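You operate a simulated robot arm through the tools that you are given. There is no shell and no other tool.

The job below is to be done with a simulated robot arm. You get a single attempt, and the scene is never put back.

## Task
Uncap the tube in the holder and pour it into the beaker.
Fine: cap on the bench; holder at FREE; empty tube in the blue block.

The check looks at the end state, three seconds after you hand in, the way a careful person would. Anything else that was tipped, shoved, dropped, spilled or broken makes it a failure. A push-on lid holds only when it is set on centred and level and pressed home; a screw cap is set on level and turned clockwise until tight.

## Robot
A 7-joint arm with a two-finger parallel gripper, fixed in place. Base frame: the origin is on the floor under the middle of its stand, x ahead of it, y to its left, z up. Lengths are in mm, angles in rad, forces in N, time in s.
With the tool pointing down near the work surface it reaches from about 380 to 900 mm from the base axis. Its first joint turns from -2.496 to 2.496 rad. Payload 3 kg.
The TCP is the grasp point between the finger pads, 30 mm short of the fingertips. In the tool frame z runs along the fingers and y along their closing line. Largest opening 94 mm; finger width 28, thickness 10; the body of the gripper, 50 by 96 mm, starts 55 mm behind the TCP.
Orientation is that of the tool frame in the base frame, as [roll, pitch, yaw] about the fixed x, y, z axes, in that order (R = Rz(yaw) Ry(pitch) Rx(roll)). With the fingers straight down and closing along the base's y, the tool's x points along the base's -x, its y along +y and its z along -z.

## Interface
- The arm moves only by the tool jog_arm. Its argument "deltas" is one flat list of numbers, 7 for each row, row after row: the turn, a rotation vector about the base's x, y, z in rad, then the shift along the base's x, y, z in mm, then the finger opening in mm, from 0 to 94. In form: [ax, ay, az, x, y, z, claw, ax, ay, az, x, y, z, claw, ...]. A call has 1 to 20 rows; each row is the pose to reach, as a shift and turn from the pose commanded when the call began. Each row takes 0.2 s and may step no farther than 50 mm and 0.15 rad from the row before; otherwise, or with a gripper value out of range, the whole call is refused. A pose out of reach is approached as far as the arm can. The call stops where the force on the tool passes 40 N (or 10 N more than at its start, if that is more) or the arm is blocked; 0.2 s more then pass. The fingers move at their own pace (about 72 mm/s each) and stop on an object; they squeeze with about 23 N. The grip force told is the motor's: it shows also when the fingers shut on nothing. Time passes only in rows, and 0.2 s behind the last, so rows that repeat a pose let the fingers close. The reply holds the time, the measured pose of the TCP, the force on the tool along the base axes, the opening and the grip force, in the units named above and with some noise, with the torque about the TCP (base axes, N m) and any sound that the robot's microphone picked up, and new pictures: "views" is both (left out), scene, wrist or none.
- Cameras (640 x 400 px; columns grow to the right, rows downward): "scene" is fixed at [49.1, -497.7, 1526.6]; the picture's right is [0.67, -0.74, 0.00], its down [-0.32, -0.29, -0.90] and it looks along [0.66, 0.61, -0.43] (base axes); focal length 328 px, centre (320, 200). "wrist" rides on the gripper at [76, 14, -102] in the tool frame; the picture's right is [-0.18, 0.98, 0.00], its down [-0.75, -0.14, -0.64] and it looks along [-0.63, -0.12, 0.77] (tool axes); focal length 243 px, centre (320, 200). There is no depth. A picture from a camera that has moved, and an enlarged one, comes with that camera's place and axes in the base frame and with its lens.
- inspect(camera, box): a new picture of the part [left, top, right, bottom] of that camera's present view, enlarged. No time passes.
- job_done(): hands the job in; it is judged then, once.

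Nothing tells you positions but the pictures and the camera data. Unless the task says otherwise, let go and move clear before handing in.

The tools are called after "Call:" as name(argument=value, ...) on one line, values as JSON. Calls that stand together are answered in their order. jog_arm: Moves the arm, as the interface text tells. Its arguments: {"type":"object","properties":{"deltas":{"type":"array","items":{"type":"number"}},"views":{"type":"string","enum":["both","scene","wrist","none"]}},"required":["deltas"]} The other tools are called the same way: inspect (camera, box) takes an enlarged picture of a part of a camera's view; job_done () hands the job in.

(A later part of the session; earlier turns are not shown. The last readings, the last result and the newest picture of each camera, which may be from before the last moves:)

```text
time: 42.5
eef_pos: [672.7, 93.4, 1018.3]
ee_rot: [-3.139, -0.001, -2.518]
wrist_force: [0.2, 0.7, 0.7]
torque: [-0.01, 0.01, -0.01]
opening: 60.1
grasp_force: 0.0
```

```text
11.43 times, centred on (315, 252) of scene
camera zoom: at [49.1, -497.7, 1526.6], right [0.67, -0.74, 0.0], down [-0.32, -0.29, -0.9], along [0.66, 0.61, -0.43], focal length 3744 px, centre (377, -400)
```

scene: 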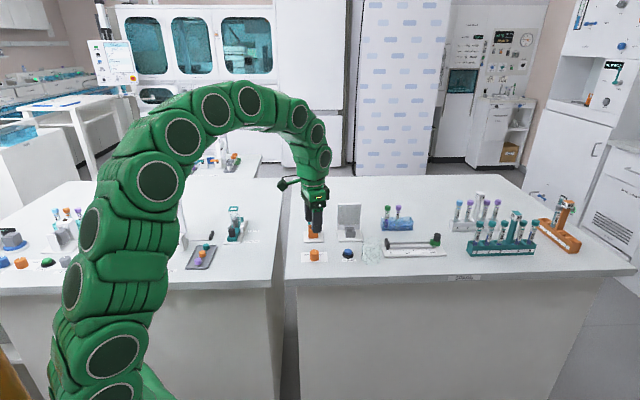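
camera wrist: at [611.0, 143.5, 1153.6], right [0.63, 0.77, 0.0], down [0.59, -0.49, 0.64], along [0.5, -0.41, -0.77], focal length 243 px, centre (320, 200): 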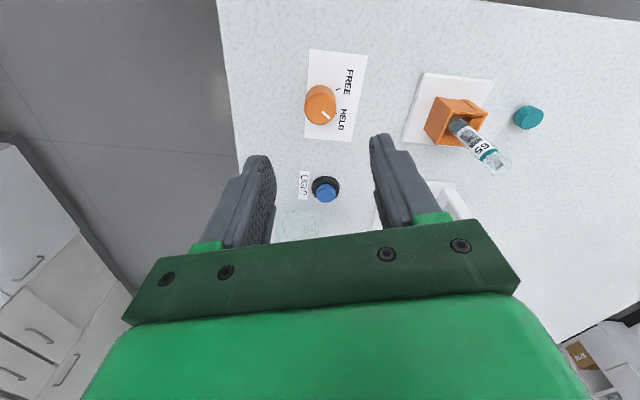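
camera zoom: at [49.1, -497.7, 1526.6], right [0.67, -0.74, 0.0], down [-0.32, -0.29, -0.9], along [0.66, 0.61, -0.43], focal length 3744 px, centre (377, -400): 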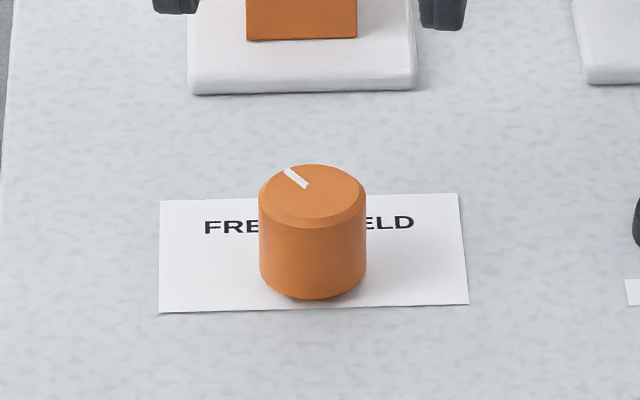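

The pointer now lines up with the FREE tick. Before touching the tube I want to know whether a forward-tilted tool can reach the blue block's free hole, which I now estimate near (1049,-23). I'll lift and do a free-air test.

Call:
jog_arm(deltas=[0, 0, -0.11, 0, 0, 30, 40, 0, 0, -0.22, 0, 0, 60, 20, 0, 0, -0.3236, 0, 0, 80, 16, 0, 0, -0.3236, 0, 0, 80, 16], views="none")

Call:
jog_arm(deltas=[0.031, -0.1003, 0, 37, -12, 0, 16, 0.062, -0.2006, 0, 74, -24, 0, 16, 0.0931, -0.3009, 0, 111, -36, 0, 16, 0.1241, -0.4012, 0, 148, -48, 0, 16, 0.1551, -0.5015, 0, 185, -60, 0, 16, 0.1862, -0.6018, 0, 222, -72, 0, 16, 0.2172, -0.7021, 0, 259, -84, 0, 16, 0.2482, -0.8024, 0, 296, -96, 0, 16, 0.2793, -0.9028, 0, 333, -108, -10, 16, 0.3103, -1.0031, 0, 368, -118, -30, 16, 0.3103, -1.0031, 0, 368, -118, -50, 16, 0.3103, -1.0031, 0, 368, -118, -50, 16], views="both")

```text
time: 43.5
eef_pos: [672.5, 91.0, 1100.9]
ee_rot: [-3.14, -0.002, -2.841]
wrist_force: [-0.3, -0.2, 0.6]
torque: [-0.03, -0.02, 0.01]
opening: 16.0
grasp_force: 0.0
```

```text
time: 46.1
eef_pos: [1040.5, -25.4, 1047.9]
ee_rot: [-3.137, 1.05, -2.838]
wrist_force: [-0.2, -0.1, -0.4]
torque: [0.0, -0.03, 0.02]
opening: 15.9
grasp_force: 0.0
camera wrist: at [914.9, -49.1, 1032.9], right [-0.2, 0.97, 0.16], down [-0.13, -0.19, 0.97], along [0.97, 0.18, 0.16], focal length 243 px, centre (320, 200)
```

scene: 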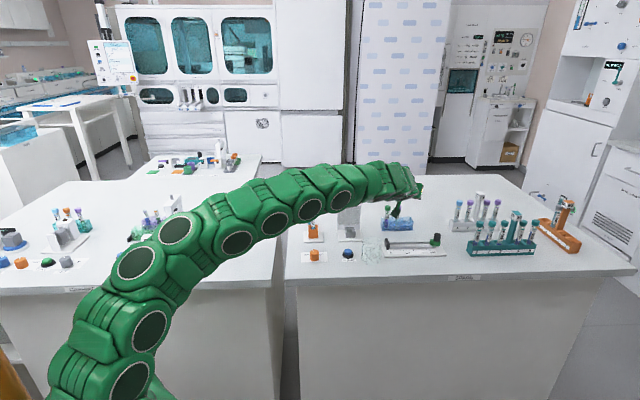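
wrist: 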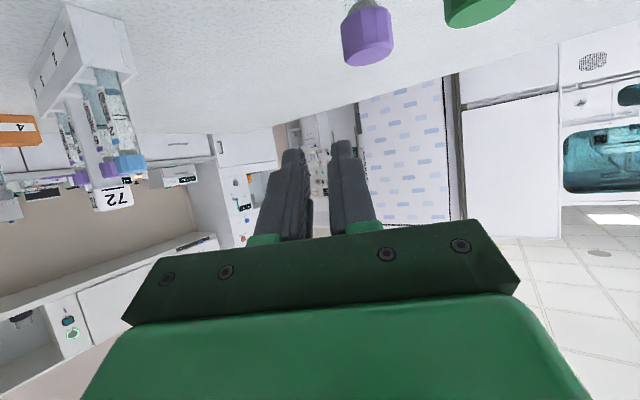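

The 60° tilt reaches that spot comfortably. Now I'll pull back with less tilt to see the top of the blue block and find the free hole precisely.

Call:
jog_arm(deltas=[-0.0443, 0.1433, 0, -30, -5, 5, 16, -0.0887, 0.2866, 0, -60, -10, 10, 16, -0.133, 0.4299, 0, -90, -15, 15, 16, -0.133, 0.4299, 0, -90, -15, 15, 16], views="both")

Call:
inspect(camera="wrist", box=[260, 60, 380, 160])

```text
time: 47.1
eef_pos: [951.6, -39.8, 1061.6]
ee_rot: [-3.138, 0.597, -2.84]
wrist_force: [0.0, 0.2, 0.0]
torque: [0.01, -0.02, -0.01]
opening: 16.0
grasp_force: 0.0
camera wrist: at [831.6, -62.3, 1104.2], right [-0.14, 0.98, 0.1], down [0.29, -0.06, 0.95], along [0.95, 0.17, -0.28], focal length 243 px, centre (320, 200)
```

scene: 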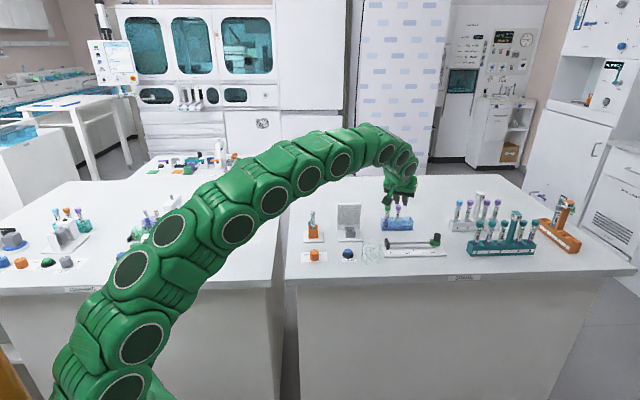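
wrist: 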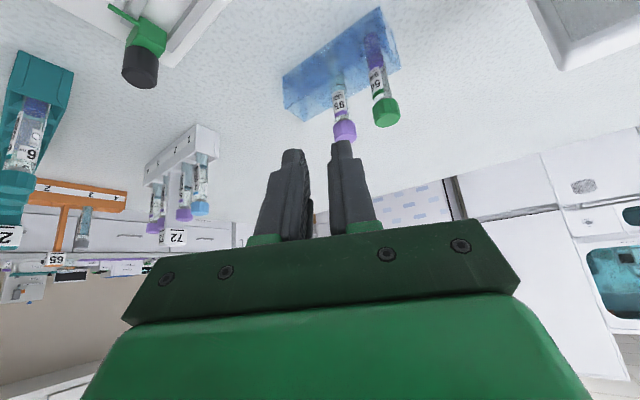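

```text
4.00 times, centred on (320, 110) of wrist
camera zoom: at [831.6, -62.3, 1104.2], right [-0.14, 0.98, 0.1], down [0.29, -0.06, 0.95], along [0.95, 0.17, -0.28], focal length 970 px, centre (320, 560)
```

zoom: 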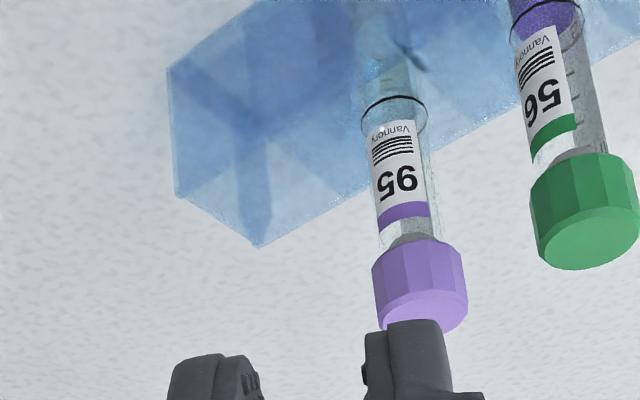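

Call:
inspect(camera="wrist", box=[270, 0, 410, 110])

Call:
inspect(camera="scene", box=[375, 195, 420, 235])

```text
3.64 times, centred on (340, 55) of wrist
camera zoom: at [831.6, -62.3, 1104.2], right [-0.14, 0.98, 0.1], down [0.29, -0.06, 0.95], along [0.95, 0.17, -0.28], focal length 882 px, centre (247, 727)
```

zoom: 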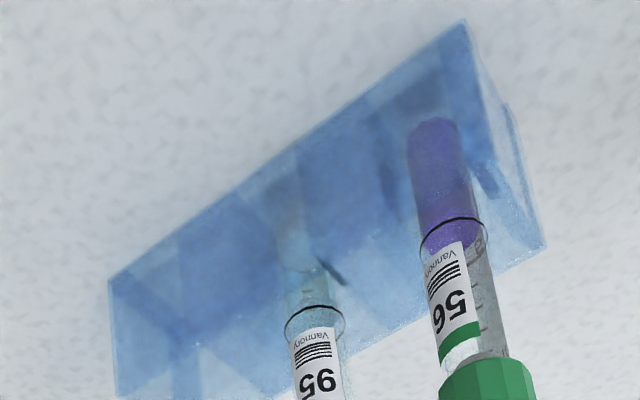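

```text
10.00 times, centred on (398, 215) of scene
camera zoom: at [49.1, -497.7, 1526.6], right [0.67, -0.74, 0.0], down [-0.32, -0.29, -0.9], along [0.66, 0.61, -0.43], focal length 3276 px, centre (-455, 50)
```

zoom: 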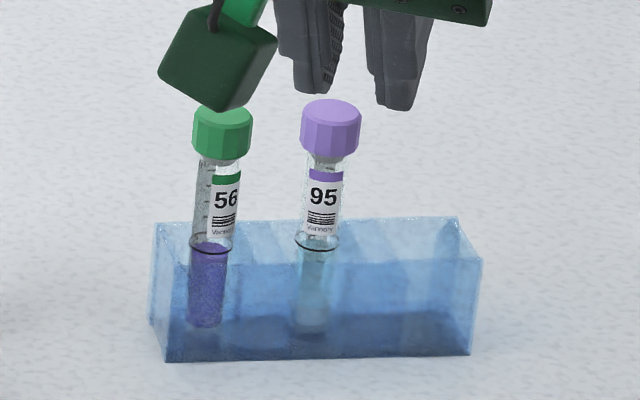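

From the bench level, 113 mm block length and equal tube pitch, the block's top is at z≈940, tube 95 is near (1018.5,4.4), and the empty third hole is near (1046,-23). Now I'll go back to the holder and hover above the tube, tilted 60°, fingers open.

Call:
jog_arm(deltas=[0.0167, -0.0541, 0, -20, 20, 15, 16, 0.0335, -0.1082, 0, -45, 50, 30, 30, 0.0502, -0.1623, 0, -70, 80, 40, 50, 0.067, -0.2164, 0, -97, 112, 45, 60, 0.0837, -0.2704, 0, -124, 145, 45, 60, 0.1004, -0.3245, 0, -151, 178, 40, 60, 0.1172, -0.3786, 0, -172, 205, 30, 60, 0.1339, -0.4327, 0, -187, 225, 20, 60, 0.1339, -0.4327, 0, -187, 225, 20, 60], views="both")

Call:
inspect(camera="scene", box=[270, 170, 350, 250])

```text
time: 49.1
eef_pos: [764.3, 184.1, 1083.8]
ee_rot: [-3.136, 1.054, -2.837]
wrist_force: [-0.1, 0.4, 0.6]
torque: [0.04, -0.04, -0.01]
opening: 59.8
grasp_force: 0.1
camera wrist: at [638.2, 159.7, 1068.0], right [-0.2, 0.97, 0.16], down [-0.14, -0.19, 0.97], along [0.97, 0.18, 0.17], focal length 243 px, centre (320, 200)
```

scene: 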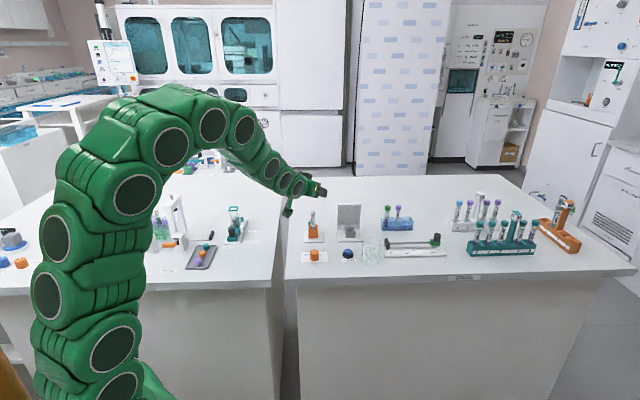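
wrist: 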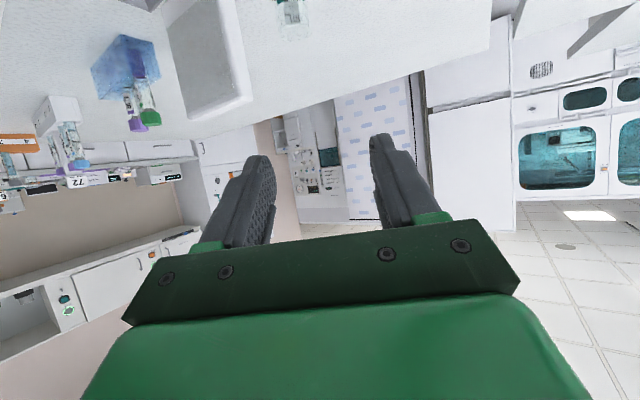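

```text
5.00 times, centred on (310, 210) of scene
camera zoom: at [49.1, -497.7, 1526.6], right [0.67, -0.74, 0.0], down [-0.32, -0.29, -0.9], along [0.66, 0.61, -0.43], focal length 1638 px, centre (370, 150)
```

zoom: 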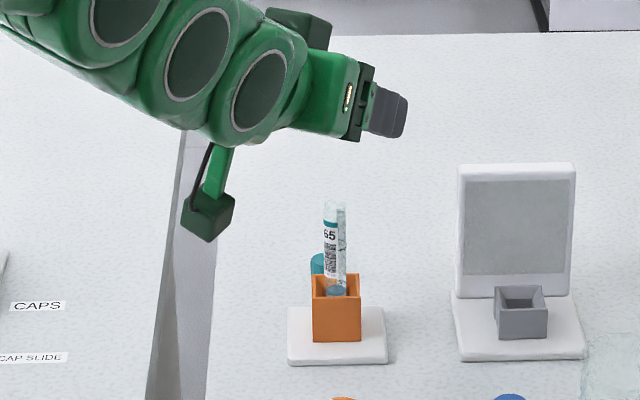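

Call:
inspect(camera="wrist", box=[250, 0, 340, 60])

```text
6.67 times, centred on (295, 30) of wrist
camera zoom: at [638.2, 159.7, 1068.0], right [-0.2, 0.97, 0.16], down [-0.14, -0.19, 0.97], along [0.97, 0.18, 0.17], focal length 1618 px, centre (487, 1333)
```

zoom: 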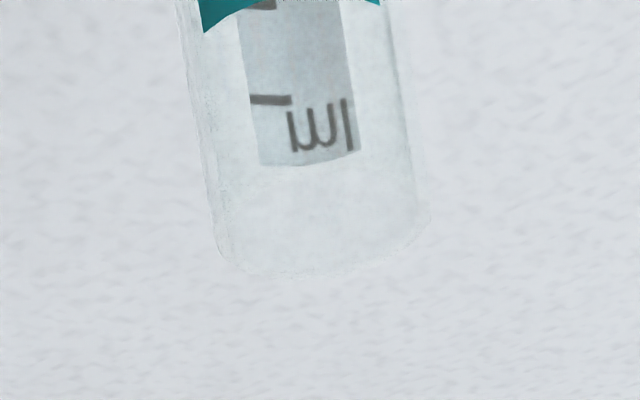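

The tube mouth is at about (764.3,184.8) and z≈1010, right below the open fingers. I'll lower straight down around the tube to a grip height of about z≈984.

Call:
jog_arm(deltas=[0, 0, 0, 0, 0.7, -30, 60, 0, 0, 0, 0, 0.7, -60, 60, 0, 0, 0, 0, 0.7, -85, 60, 0, 0, 0, 0, 0.7, -99, 60, 0, 0, 0, 0, 0.7, -99, 60], views="wrist")

Call:
inspect(camera="wrist", box=[230, 60, 410, 240])

Call:
inspect(camera="scene", box=[270, 190, 340, 250])

```text
time: 50.3
eef_pos: [762.9, 186.0, 984.0]
ee_rot: [-3.138, 1.051, -2.839]
wrist_force: [-0.3, 1.0, -0.3]
torque: [-0.01, 0.01, 0.01]
opening: 60.1
grasp_force: 0.0
camera wrist: at [637.0, 161.9, 968.7], right [-0.2, 0.97, 0.16], down [-0.13, -0.19, 0.97], along [0.97, 0.18, 0.17], focal length 243 px, centre (320, 200)
```

wrist: 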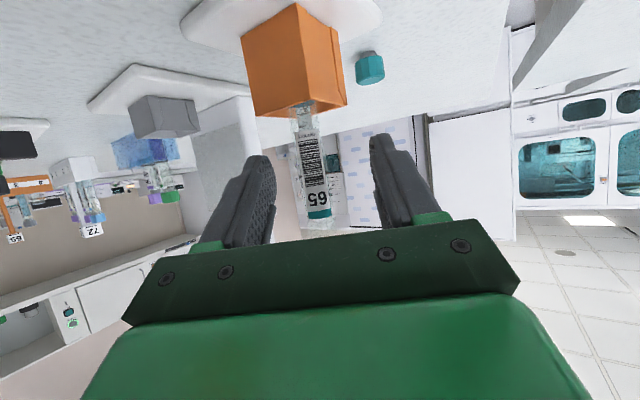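

```text
2.22 times, centred on (320, 150) of wrist
camera zoom: at [637.0, 161.9, 968.7], right [-0.2, 0.97, 0.16], down [-0.13, -0.19, 0.97], along [0.97, 0.18, 0.17], focal length 539 px, centre (320, 311)
```

zoom: 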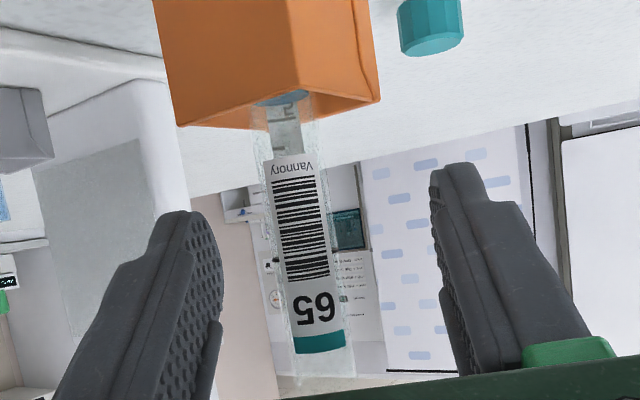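

```text
6.67 times, centred on (305, 220) of scene
camera zoom: at [49.1, -497.7, 1526.6], right [0.67, -0.74, 0.0], down [-0.32, -0.29, -0.9], along [0.66, 0.61, -0.43], focal length 2184 px, centre (420, 67)
```

zoom: 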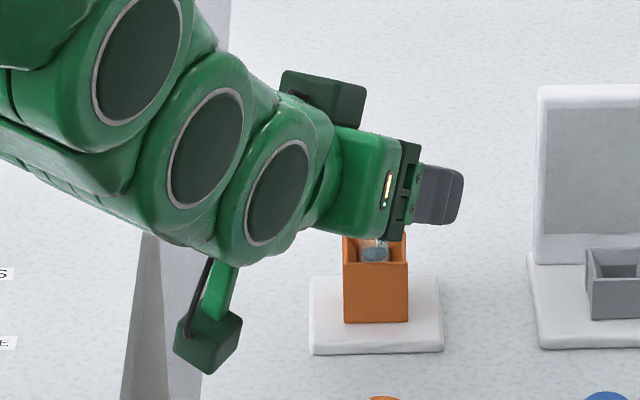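

The tube stands between the fingers, about 1–2 mm off centre. I'll nudge over and close gently.

Call:
jog_arm(deltas=[0, 0, 0, 0.4, -1.4, 0, 45, 0, 0, 0, 0.4, -1.4, 0, 30, 0, 0, 0, 0.4, -1.4, 0, 22, 0, 0, 0, 0.4, -1.4, 0, 16, 0, 0, 0, 0.4, -1.4, 0, 10, 0, 0, 0, 0.4, -1.4, 0, 5], views="none")

Call:
inspect(camera="wrist", box=[230, 60, 410, 240])

Call:
inspect(camera="scene", box=[270, 190, 340, 250])

```text
time: 51.7
eef_pos: [764.0, 184.7, 984.2]
ee_rot: [-3.138, 1.05, -2.837]
wrist_force: [-0.3, -0.4, 1.7]
torque: [-0.05, 0.07, 0.04]
opening: 17.5
grasp_force: 23.5
```

```text
2.22 times, centred on (320, 150) of wrist
camera zoom: at [637.9, 160.6, 969.0], right [-0.2, 0.97, 0.16], down [-0.13, -0.19, 0.97], along [0.97, 0.18, 0.17], focal length 539 px, centre (320, 311)
```

zoom: 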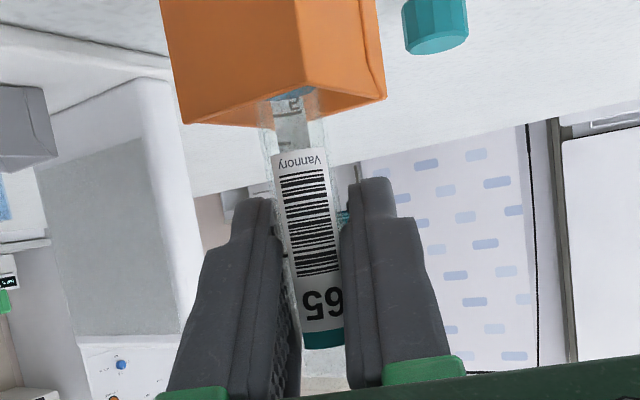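

```text
6.67 times, centred on (305, 220) of scene
camera zoom: at [49.1, -497.7, 1526.6], right [0.67, -0.74, 0.0], down [-0.32, -0.29, -0.9], along [0.66, 0.61, -0.43], focal length 2184 px, centre (420, 67)
```

zoom: 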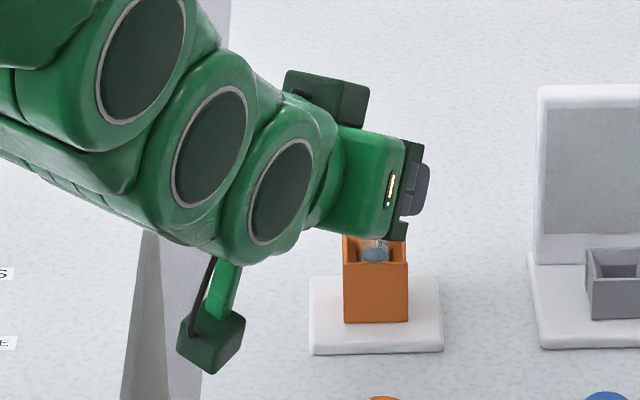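

The tube is gripped at 23 N with the wrist nearly unloaded. I'll lift a few millimetres to check that the holder really lets go.

Call:
jog_arm(deltas=[0, 0, 0, 0, 0, 1.5, 5, 0, 0, 0, 0, 0, 3, 5, 0, 0, 0, 0, 0, 5, 5], views="none")

Call:
inspect(camera="wrist", box=[230, 60, 410, 240])

Call:
inspect(camera="scene", box=[270, 190, 340, 250])

```text
time: 52.5
eef_pos: [765.0, 184.6, 989.7]
ee_rot: [-3.138, 1.05, -2.838]
wrist_force: [0.2, 1.0, 0.1]
torque: [-0.03, 0.01, -0.03]
opening: 17.8
grasp_force: 23.0
```

```text
2.22 times, centred on (320, 150) of wrist
camera zoom: at [638.6, 160.7, 974.6], right [-0.2, 0.97, 0.16], down [-0.13, -0.19, 0.97], along [0.97, 0.18, 0.17], focal length 539 px, centre (320, 311)
```

zoom: 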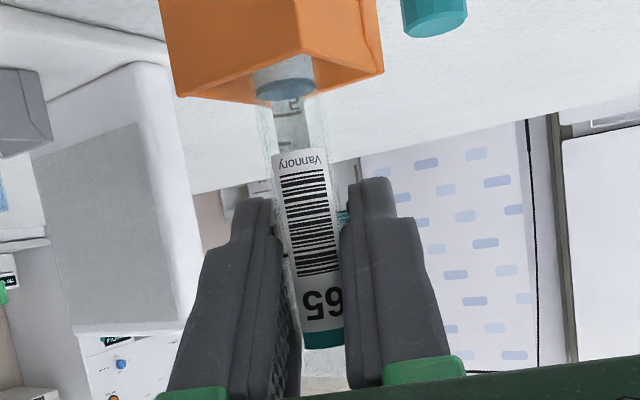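

```text
6.67 times, centred on (305, 220) of scene
camera zoom: at [49.1, -497.7, 1526.6], right [0.67, -0.74, 0.0], down [-0.32, -0.29, -0.9], along [0.66, 0.61, -0.43], focal length 2184 px, centre (420, 67)
```

zoom: 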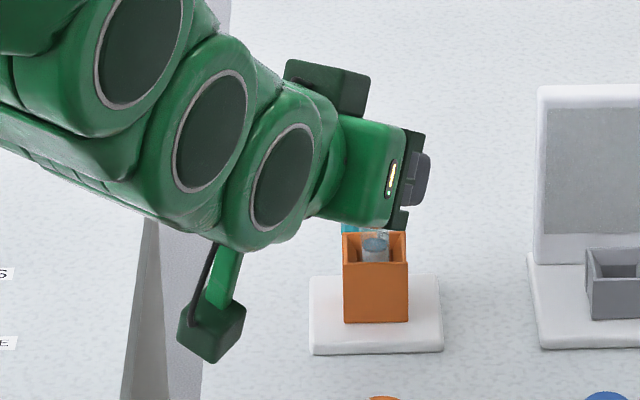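

The tube lifts cleanly, so FREE works. Before committing the full tube to a pour I want a dry run of that wrist motion, so I'll lower it back the 5 mm, release, and rise clear.

Call:
jog_arm(deltas=[0, 0, 0, 0, 0, -2, 5, 0, 0, 0, 0, 0, -4, 5, 0, 0, 0, 0, 0, -4.8, 5, 0, 0, 0, 0, 0, -4.8, 19, 0, 0, 0, 0, 0, -4.8, 30, 0, 0, 0, 0, 0, -4.8, 50, 0, 0, 0, 0, 0, -4.8, 60], views="none")

Call:
inspect(camera="wrist", box=[230, 60, 410, 240])

```text
time: 54.1
eef_pos: [764.8, 185.2, 984.4]
ee_rot: [-3.138, 1.052, -2.837]
wrist_force: [0.3, 0.3, 0.3]
torque: [-0.02, -0.01, -0.02]
opening: 59.9
grasp_force: 0.1
```

```text
2.22 times, centred on (320, 150) of wrist
camera zoom: at [638.6, 160.5, 969.2], right [-0.2, 0.97, 0.16], down [-0.13, -0.19, 0.97], along [0.97, 0.18, 0.17], focal length 539 px, centre (320, 311)
```

zoom: 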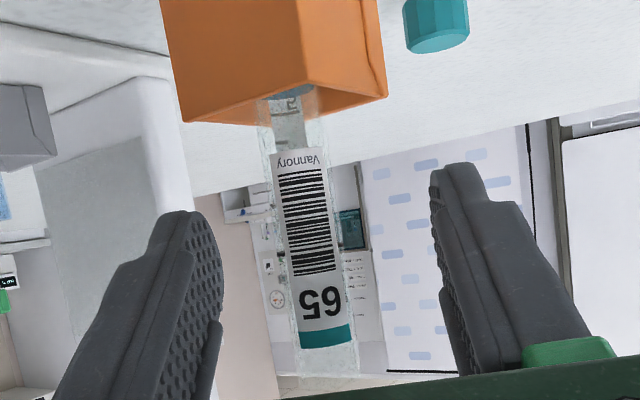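

The tube is back in its socket. Now I'll rise clear with the empty gripper and carry out the pour motion as a dry run beside and above the beaker.

Call:
jog_arm(deltas=[0, 0, 0, 0, 0, 35, 60, 0, 0, 0, 0, 0, 70, 60, 0, 0, 0, 0, 0, 100, 60, 0, 0, -0.08, 10, -35, 100, 40, 0, 0, -0.16, 20, -75, 100, 18, 0, 0, -0.24, 30, -118, 95, 18, 0, 0, -0.304, 38, -162, 90, 18, 0, 0, -0.304, 44, -205, 80, 18, 0, 0, -0.304, 44, -205, 80, 18], views="none")

Call:
jog_arm(deltas=[0, -0.12, 0, 0, 0, 0, 18, 0, -0.24, 0, 0, 0, 0, 18, 0, -0.35, 0, 0, 0, 0, 18, 0, -0.35, 0, 0, 0, 0, 18], views="both")

```text
time: 56.1
eef_pos: [807.5, -19.0, 1065.1]
ee_rot: [-3.138, 1.051, 3.141]
wrist_force: [0.2, 0.5, -0.2]
torque: [0.01, -0.04, 0.01]
opening: 17.9
grasp_force: 0.0
```

```text
time: 57.1
eef_pos: [807.3, -19.4, 1065.5]
ee_rot: [-3.14, 1.402, 3.139]
wrist_force: [0.0, -0.3, 0.0]
torque: [-0.01, 0.02, 0.01]
opening: 18.1
grasp_force: 0.0
camera wrist: at [693.8, -5.3, 1006.9], right [0.04, 0.98, 0.18], down [-0.51, -0.14, 0.85], along [0.86, -0.12, 0.49], focal length 243 px, centre (320, 200)
```

scene: 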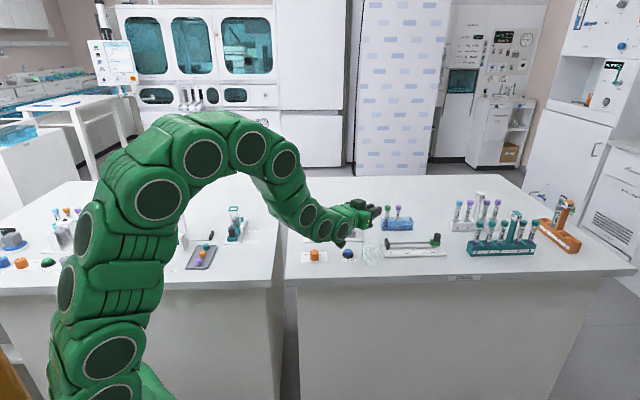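
wrist: 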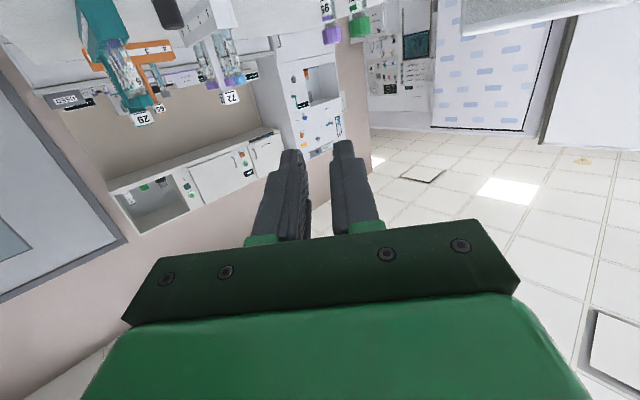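

The arm holds the near-horizontal tool pose well. Now the dry-run roll of about 150° to the right.

Call:
jog_arm(deltas=[0.1429, 0, -0.0244, 0, 0, 0, 18, 0.2859, 0, -0.0487, 0, 0, 0, 18, 0.4288, 0, -0.0731, 0, 0, 0, 18, 0.5718, 0, -0.0974, 0, 0, 0, 18, 0.7147, 0, -0.1218, 0, 0, 0, 18, 0.8577, 0, -0.1462, 0, 0, 0, 18, 1.0006, 0, -0.1705, 0, 0, 0, 18, 1.1436, 0, -0.1949, 0, 0, 0, 18, 1.2865, 0, -0.2192, 0, 0, 0, 18, 1.4295, 0, -0.2436, 0, 0, 0, 18, 1.5724, 0, -0.268, 0, 0, 0, 18, 1.7154, 0, -0.2923, 0, 0, 0, 18, 1.8583, 0, -0.3167, 0, 0, 0, 18, 2.0012, 0, -0.3411, 0, 0, 0, 18, 2.1442, 0, -0.3654, 0, 0, 0, 18, 2.2871, 0, -0.3898, 0, 0, 0, 18, 2.4301, 0, -0.4141, 0, 0, 0, 18, 2.573, 0, -0.4385, 0, 0, 0, 18, 2.573, 0, -0.4385, 0, 0, 0, 18], views="both")

Call:
inspect(camera="scene", box=[310, 180, 430, 280])

```text
time: 61.1
eef_pos: [807.8, -20.3, 1064.9]
ee_rot: [1.901, -1.019, 1.293]
wrist_force: [1.0, 0.3, -0.8]
torque: [0.02, 0.01, 0.01]
opening: 17.7
grasp_force: 0.2
camera wrist: at [718.5, 4.6, 1153.8], right [0.06, -0.94, 0.33], down [-0.75, -0.26, -0.6], along [0.65, -0.21, -0.73], focal length 243 px, centre (320, 200)
```

scene: 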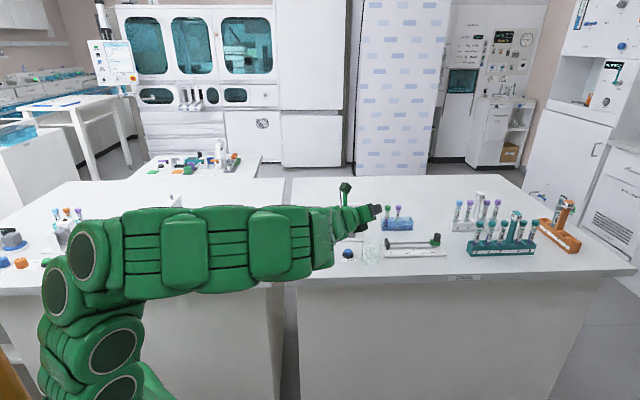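
wrist: 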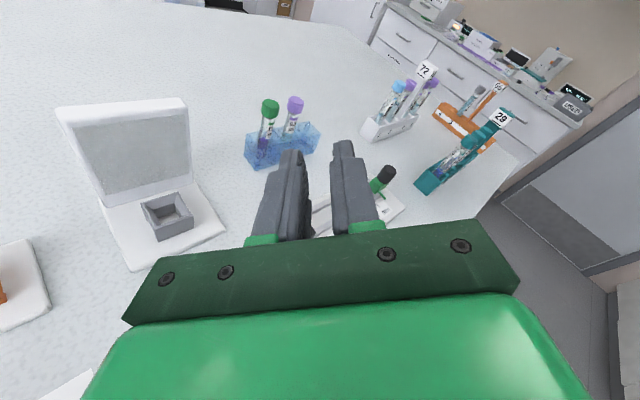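

```text
4.00 times, centred on (370, 230) of scene
camera zoom: at [49.1, -497.7, 1526.6], right [0.67, -0.74, 0.0], down [-0.32, -0.29, -0.9], along [0.66, 0.61, -0.43], focal length 1310 px, centre (120, 80)
```

zoom: 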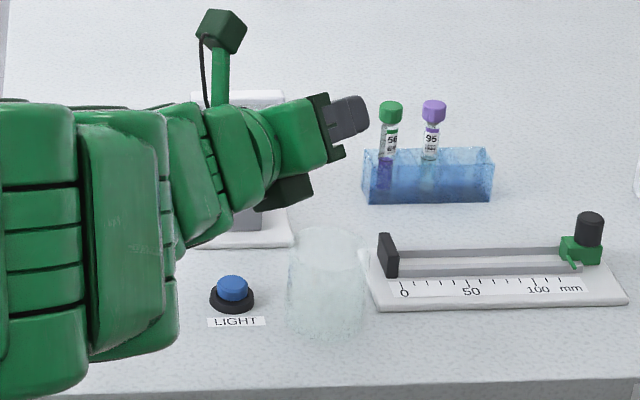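

The 150° roll to the right is reachable, but the elbow swung low and sideways. This view happens to show the blue block from above, so I'll zoom in before trying the other direction.

Call:
inspect(camera="wrist", box=[230, 85, 340, 180])

Call:
jog_arm(deltas=[-0.1429, 0, 0.0244, 0, 0, 0, 18, -0.2859, 0, 0.0487, 0, 0, 0, 18, -0.4288, 0, 0.0731, 0, 0, 0, 18, -0.5718, 0, 0.0974, 0, 0, 0, 18, -0.7147, 0, 0.1218, 0, 0, 0, 18, -0.8577, 0, 0.1462, 0, 0, 0, 18, -1.0006, 0, 0.1705, 0, 0, 0, 18, -1.1436, 0, 0.1949, 0, 0, 0, 18, -1.2865, 0, 0.2192, 0, 0, 0, 18, -1.4295, 0, 0.2436, 0, 0, 0, 18, -1.5724, 0, 0.268, 0, 0, 0, 18, -1.7154, 0, 0.2923, 0, 0, 0, 18, -1.8583, 0, 0.3167, 0, 0, 0, 18, -2.0012, 0, 0.3411, 0, 0, 0, 18, -2.1442, 0, 0.3654, 0, 0, 0, 18, -2.2871, 0, 0.3898, 0, 0, 0, 18, -2.4301, 0, 0.4141, 0, 0, 0, 18, -2.573, 0, 0.4385, 0, 0, 0, 18, -2.573, 0, 0.4385, 0, 0, 0, 18], views="scene")

```text
4.21 times, centred on (285, 132) of wrist
camera zoom: at [718.5, 4.6, 1153.8], right [0.06, -0.94, 0.33], down [-0.75, -0.26, -0.6], along [0.65, -0.21, -0.73], focal length 1022 px, centre (467, 484)
```

zoom: 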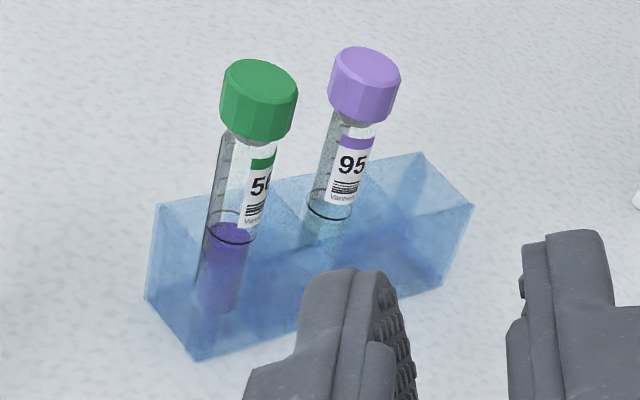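

```text
time: 65.1
eef_pos: [809.2, -21.6, 1065.1]
ee_rot: [-3.135, 1.403, -3.141]
wrist_force: [0.1, -0.2, -1.5]
torque: [-0.02, -0.05, -0.01]
opening: 18.0
grasp_force: 0.1
```

scene: 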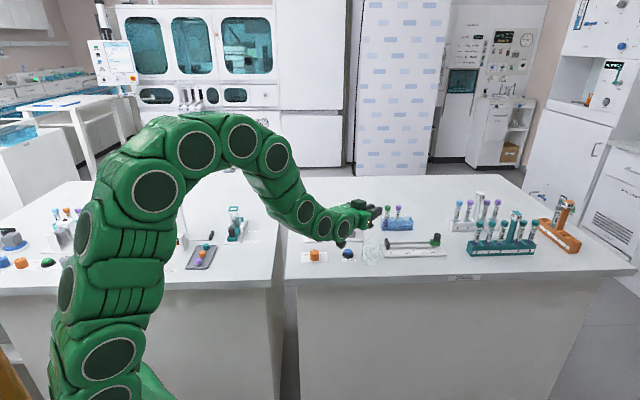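

Now the same dry-run roll to the left.

Call:
jog_arm(deltas=[-0.1429, 0, 0.0244, 0, 0, 0, 18, -0.2859, 0, 0.0487, 0, 0, 0, 18, -0.4288, 0, 0.0731, 0, 0, 0, 18, -0.5718, 0, 0.0974, 0, 0, 0, 18, -0.7147, 0, 0.1218, 0, 0, 0, 18, -0.8577, 0, 0.1462, 0, 0, 0, 18, -1.0006, 0, 0.1705, 0, 0, 0, 18, -1.1436, 0, 0.1949, 0, 0, 0, 18, -1.2865, 0, 0.2192, 0, 0, 0, 18, -1.4295, 0, 0.2436, 0, 0, 0, 18, -1.5724, 0, 0.268, 0, 0, 0, 18, -1.7154, 0, 0.2923, 0, 0, 0, 18, -1.8583, 0, 0.3167, 0, 0, 0, 18, -2.0012, 0, 0.3411, 0, 0, 0, 18, -2.1442, 0, 0.3654, 0, 0, 0, 18, -2.2871, 0, 0.3898, 0, 0, 0, 18, -2.4301, 0, 0.4141, 0, 0, 0, 18, -2.573, 0, 0.4385, 0, 0, 0, 18, -2.573, 0, 0.4385, 0, 0, 0, 18], views="both")

Call:
inspect(camera="scene", box=[310, 180, 430, 280])

```text
time: 69.1
eef_pos: [808.8, -21.1, 1064.3]
ee_rot: [-1.889, -1.016, -1.291]
wrist_force: [-0.2, 0.4, -0.4]
torque: [0.0, -0.02, -0.02]
opening: 18.2
grasp_force: 0.1
camera wrist: at [716.7, -72.8, 1139.1], right [-0.1, -0.75, -0.65], down [-0.73, 0.5, -0.46], along [0.67, 0.42, -0.6], focal length 243 px, centre (320, 200)
```

scene: 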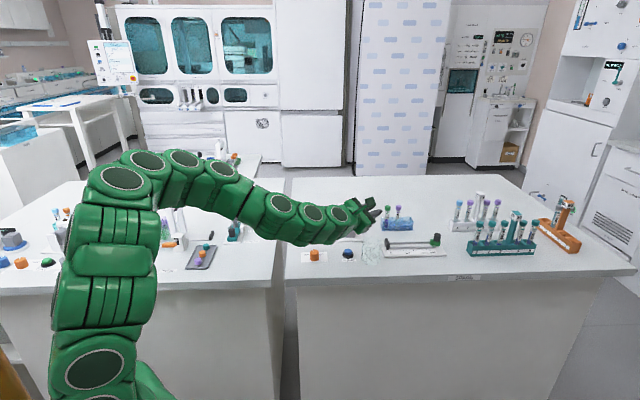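
wrist: 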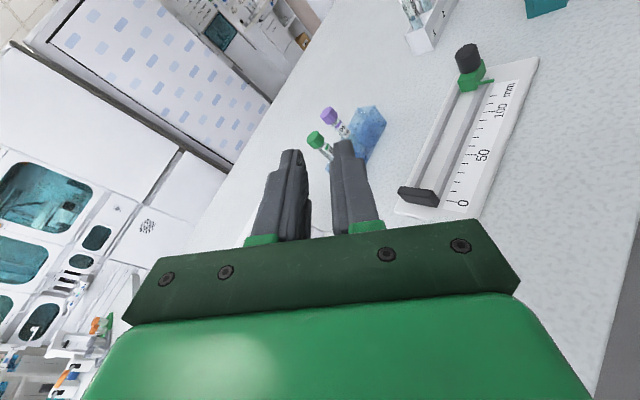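

```text
4.00 times, centred on (370, 230) of scene
camera zoom: at [49.1, -497.7, 1526.6], right [0.67, -0.74, 0.0], down [-0.32, -0.29, -0.9], along [0.66, 0.61, -0.43], focal length 1310 px, centre (120, 80)
```

zoom: 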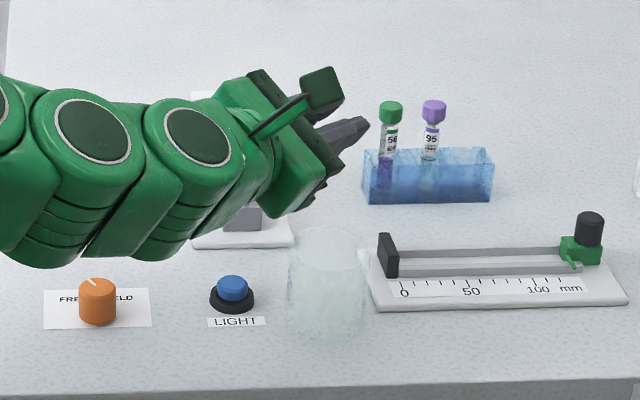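

The left roll is also reachable and keeps the arm in a much better shape, so I'll pour to the left. I'll lower the empty gripper, still rolled, to the intended pour position to check clearance around the beaker.

Call:
jog_arm(deltas=[0, 0, 0, 0, -17, -20, 18, 0, 0, 0, 0, -34, -40, 18, 0, 0, 0, 0, -34, -57, 18, 0, 0, 0, 0, -34, -57, 18], views="both")

Call:
inspect(camera="scene", box=[310, 190, 410, 280])

```text
time: 70.1
eef_pos: [807.2, -53.9, 1008.7]
ee_rot: [-1.888, -1.015, -1.295]
wrist_force: [-0.1, 0.3, -0.8]
torque: [-0.01, 0.02, -0.02]
opening: 18.0
grasp_force: 0.0
camera wrist: at [717.0, -106.2, 1081.8], right [-0.1, -0.75, -0.65], down [-0.73, 0.5, -0.46], along [0.68, 0.43, -0.6], focal length 243 px, centre (320, 200)
```

scene: 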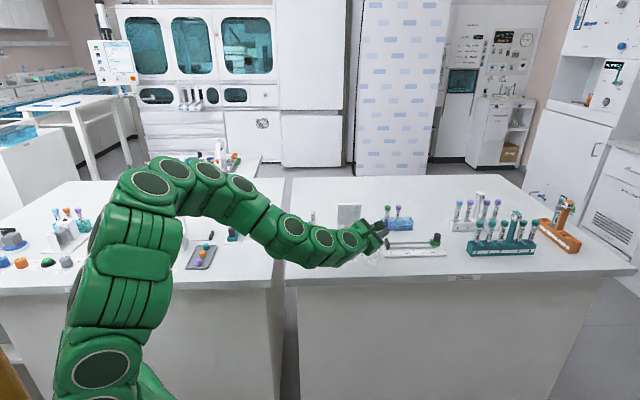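
wrist: 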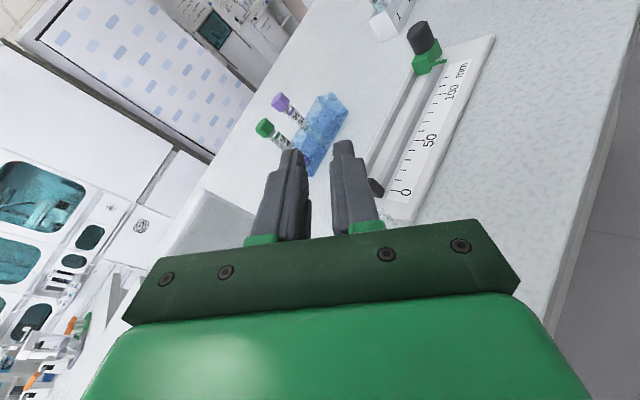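

```text
4.44 times, centred on (360, 235) of scene
camera zoom: at [49.1, -497.7, 1526.6], right [0.67, -0.74, 0.0], down [-0.32, -0.29, -0.9], along [0.66, 0.61, -0.43], focal length 1456 px, centre (142, 44)
```

zoom: 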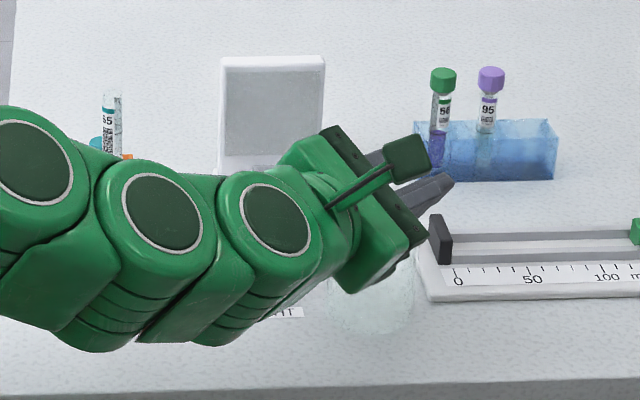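

The rolled pose is contact-free. I now put the beaker centre at about (793.5,-42) with its rim at z≈965, and plan to pour with the TCP near (808,-60,1001). I'll unwind and go back for the tube.

Call:
jog_arm(deltas=[0, 0, 0, 0, 17, 30, 18, 0, 0, 0, 0, 34, 57, 18, 0.1429, 0, -0.0244, 0, 34, 57, 18, 0.2859, 0, -0.0487, 0, 34, 57, 18, 0.4288, 0, -0.0731, 0, 34, 57, 18, 0.5718, 0, -0.0974, 0, 34, 57, 18, 0.7147, 0, -0.1218, 0, 34, 57, 18, 0.8577, 0, -0.1462, 0, 34, 57, 18, 1.0006, 0, -0.1705, 0, 34, 57, 18, 1.1436, 0, -0.1949, 0, 34, 57, 18, 1.2865, 0, -0.2192, 0, 34, 57, 18, 1.4295, 0, -0.2436, 0, 34, 57, 18, 1.5724, 0, -0.268, 0, 34, 57, 18, 1.7154, 0, -0.2923, 0, 34, 57, 18, 1.8583, 0, -0.3167, 0, 34, 57, 18, 2.0012, 0, -0.3411, 0, 34, 57, 18, 2.1442, 0, -0.3654, 0, 34, 57, 18, 2.2871, 0, -0.3898, 0, 34, 57, 18, 2.4301, 0, -0.4141, 0, 34, 57, 18, 2.573, 0, -0.4385, 0, 34, 57, 18], views="none")

Call:
jog_arm(deltas=[0, 0.12, 0, 0, 0, 10, 18, 0, 0.24, 0, 0, 0, 20, 18, 0, 0.35, 0, 0, 0, 20, 18, 0, 0.35, 0, 0, 0, 20, 18], views="none")

Call:
jog_arm(deltas=[0, 0, 0.08, -6, 43, 0, 18, 0, 0, 0.16, -14, 87, 0, 30, 0, 0, 0.24, -24, 130, 0, 50, 0, 0, 0.304, -34, 170, 0, 60, 0, 0, 0.304, -44, 205, 0, 60, 0, 0, 0.304, -44, 205, 0, 60], views="both")

```text
time: 74.3
eef_pos: [807.8, -21.6, 1065.5]
ee_rot: [3.13, 1.401, 3.125]
wrist_force: [-0.9, -0.6, 0.2]
torque: [0.0, 0.0, 0.03]
opening: 17.8
grasp_force: 0.0
```

```text
time: 75.3
eef_pos: [806.9, -19.8, 1084.5]
ee_rot: [-3.139, 1.05, 3.14]
wrist_force: [0.2, 0.5, -0.1]
torque: [-0.03, 0.0, 0.07]
opening: 18.3
grasp_force: 0.1
```

```text
time: 76.7
eef_pos: [763.1, 184.9, 1083.6]
ee_rot: [-3.139, 1.051, -2.838]
wrist_force: [-0.4, -0.8, -0.1]
torque: [-0.02, 0.02, 0.02]
opening: 59.8
grasp_force: 0.0
camera wrist: at [637.6, 161.0, 1068.3], right [-0.2, 0.97, 0.16], down [-0.13, -0.19, 0.97], along [0.97, 0.18, 0.17], focal length 243 px, centre (320, 200)
```

scene: 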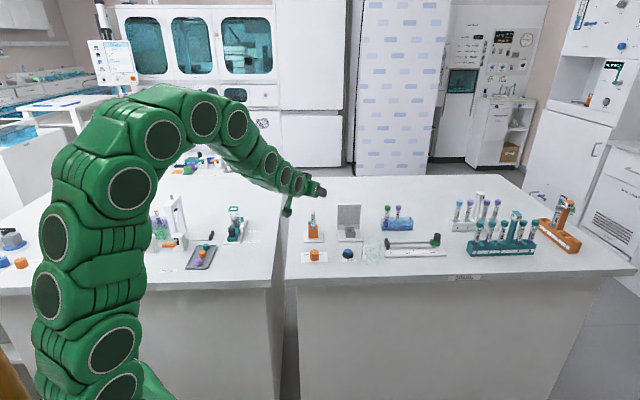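
wrist: 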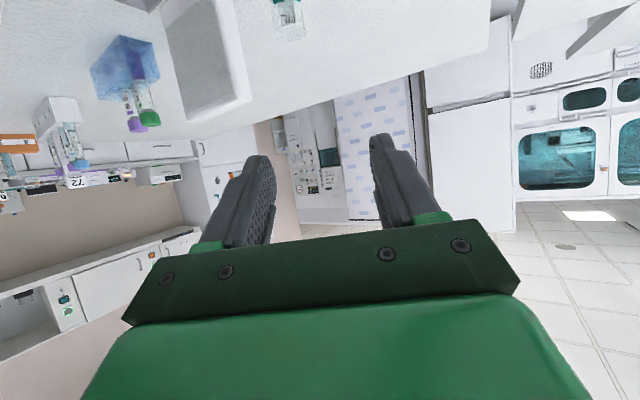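

I'm back above the tube. Descending to the same grip height and closing.

Call:
jog_arm(deltas=[0, 0, 0, 0, 0, -30, 60, 0, 0, 0, 0, 0, -60, 60, 0, 0, 0, 0, 0, -85, 60, 0, 0, 0, 0, 0, -100, 60, 0, 0, 0, 0, 0, -100, 45, 0, 0, 0, 0, 0, -100, 30, 0, 0, 0, 0, 0, -100, 22, 0, 0, 0, 0, 0, -100, 12, 0, 0, 0, 0, 0, -100, 5, 0, 0, 0, 0, 0, -100, 5], views="none")

Call:
inspect(camera="wrist", box=[230, 60, 410, 240])

Call:
inspect(camera="scene", box=[270, 190, 340, 250])

```text
time: 78.9
eef_pos: [762.2, 185.8, 983.7]
ee_rot: [-3.137, 1.052, -2.838]
wrist_force: [0.0, -0.5, 1.7]
torque: [-0.01, -0.03, 0.03]
opening: 18.3
grasp_force: 22.8
```

```text
2.22 times, centred on (320, 150) of wrist
camera zoom: at [637.7, 161.0, 968.0], right [-0.2, 0.97, 0.16], down [-0.13, -0.19, 0.97], along [0.97, 0.18, 0.17], focal length 539 px, centre (320, 311)
```

zoom: 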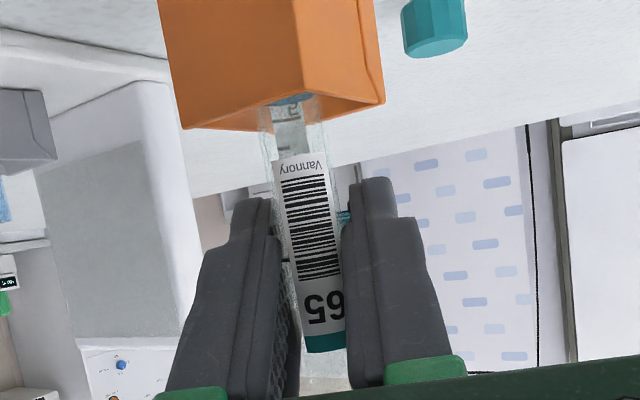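

```text
6.67 times, centred on (305, 220) of scene
camera zoom: at [49.1, -497.7, 1526.6], right [0.67, -0.74, 0.0], down [-0.32, -0.29, -0.9], along [0.66, 0.61, -0.43], focal length 2184 px, centre (420, 67)
```

zoom: 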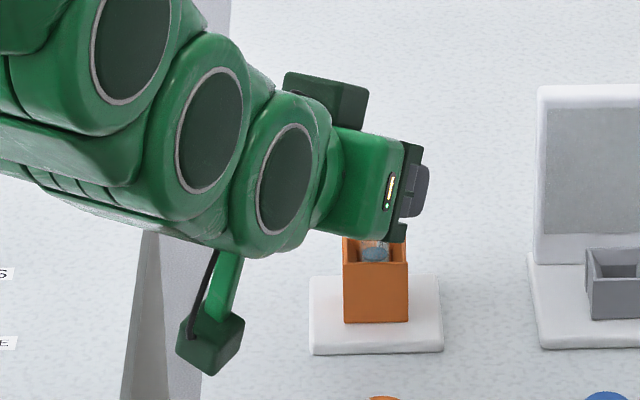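

The tube is gripped again. I'll lift it straight out of the holder, gently.

Call:
jog_arm(deltas=[0, 0, 0, 0, 0, 3, 5, 0, 0, 0, 0, 0, 10, 5, 0, 0, 0, 0, 0, 22, 5, 0, 0, 0, 0, 0, 38, 5, 0, 0, 0, 0, 0, 56, 5, 0, 0, 0, 0, 0, 74, 5, 0, 0, 0, 0, 0, 88, 5, 0, 0, 0, 0, 0, 95, 5, 0, 0, 0, 0, 0, 95, 5], views="both")

Call:
inspect(camera="scene", box=[270, 160, 350, 250])

Call:
inspect(camera="wrist", box=[230, 0, 410, 240])

```text
time: 80.9
eef_pos: [763.6, 183.6, 1081.6]
ee_rot: [-3.138, 1.051, -2.836]
wrist_force: [-0.5, 0.2, 0.1]
torque: [0.0, -0.01, 0.02]
opening: 17.9
grasp_force: 23.0
camera wrist: at [638.9, 159.7, 1065.1], right [-0.2, 0.97, 0.16], down [-0.13, -0.19, 0.97], along [0.97, 0.18, 0.17], focal length 243 px, centre (320, 200)
```

scene: 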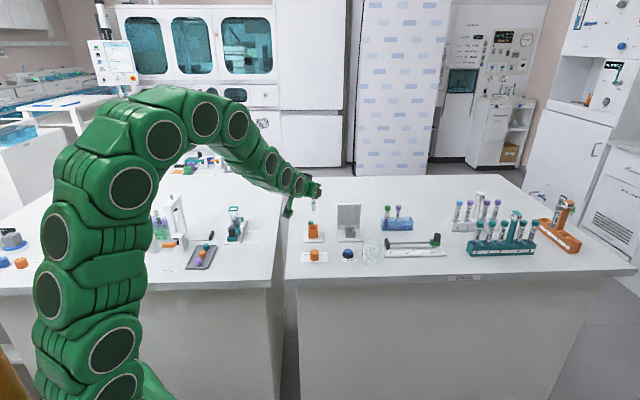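
wrist: 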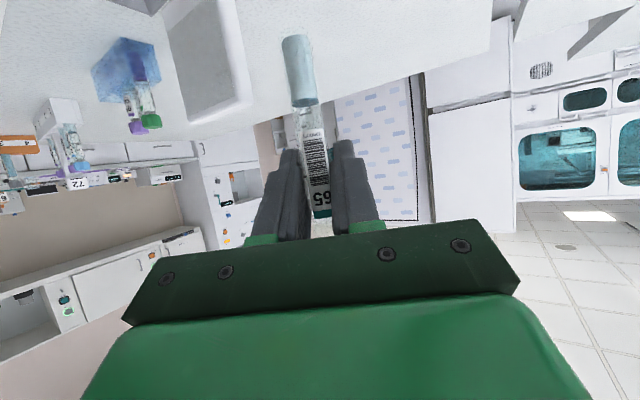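

```text
4.44 times, centred on (310, 205) of scene
camera zoom: at [49.1, -497.7, 1526.6], right [0.67, -0.74, 0.0], down [-0.32, -0.29, -0.9], along [0.66, 0.61, -0.43], focal length 1456 px, centre (364, 178)
```

zoom: 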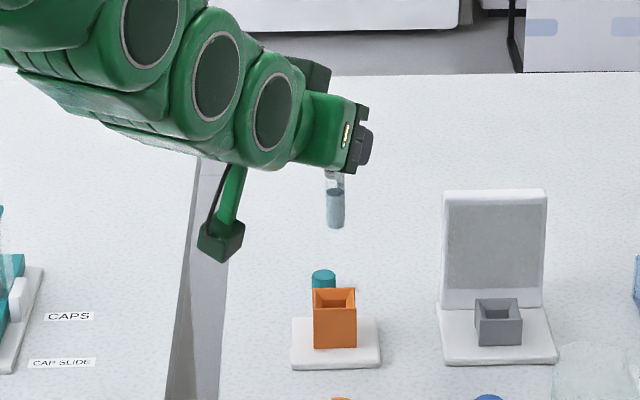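

```text
1.67 times, centred on (320, 120) of wrist
camera zoom: at [638.9, 159.7, 1065.1], right [-0.2, 0.97, 0.16], down [-0.13, -0.19, 0.97], along [0.97, 0.18, 0.17], focal length 404 px, centre (320, 333)
```

zoom: 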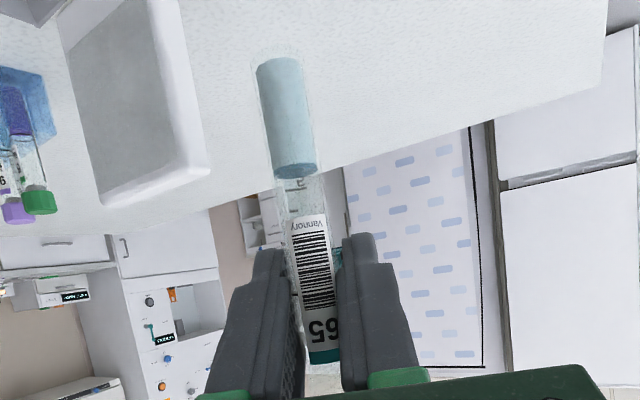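

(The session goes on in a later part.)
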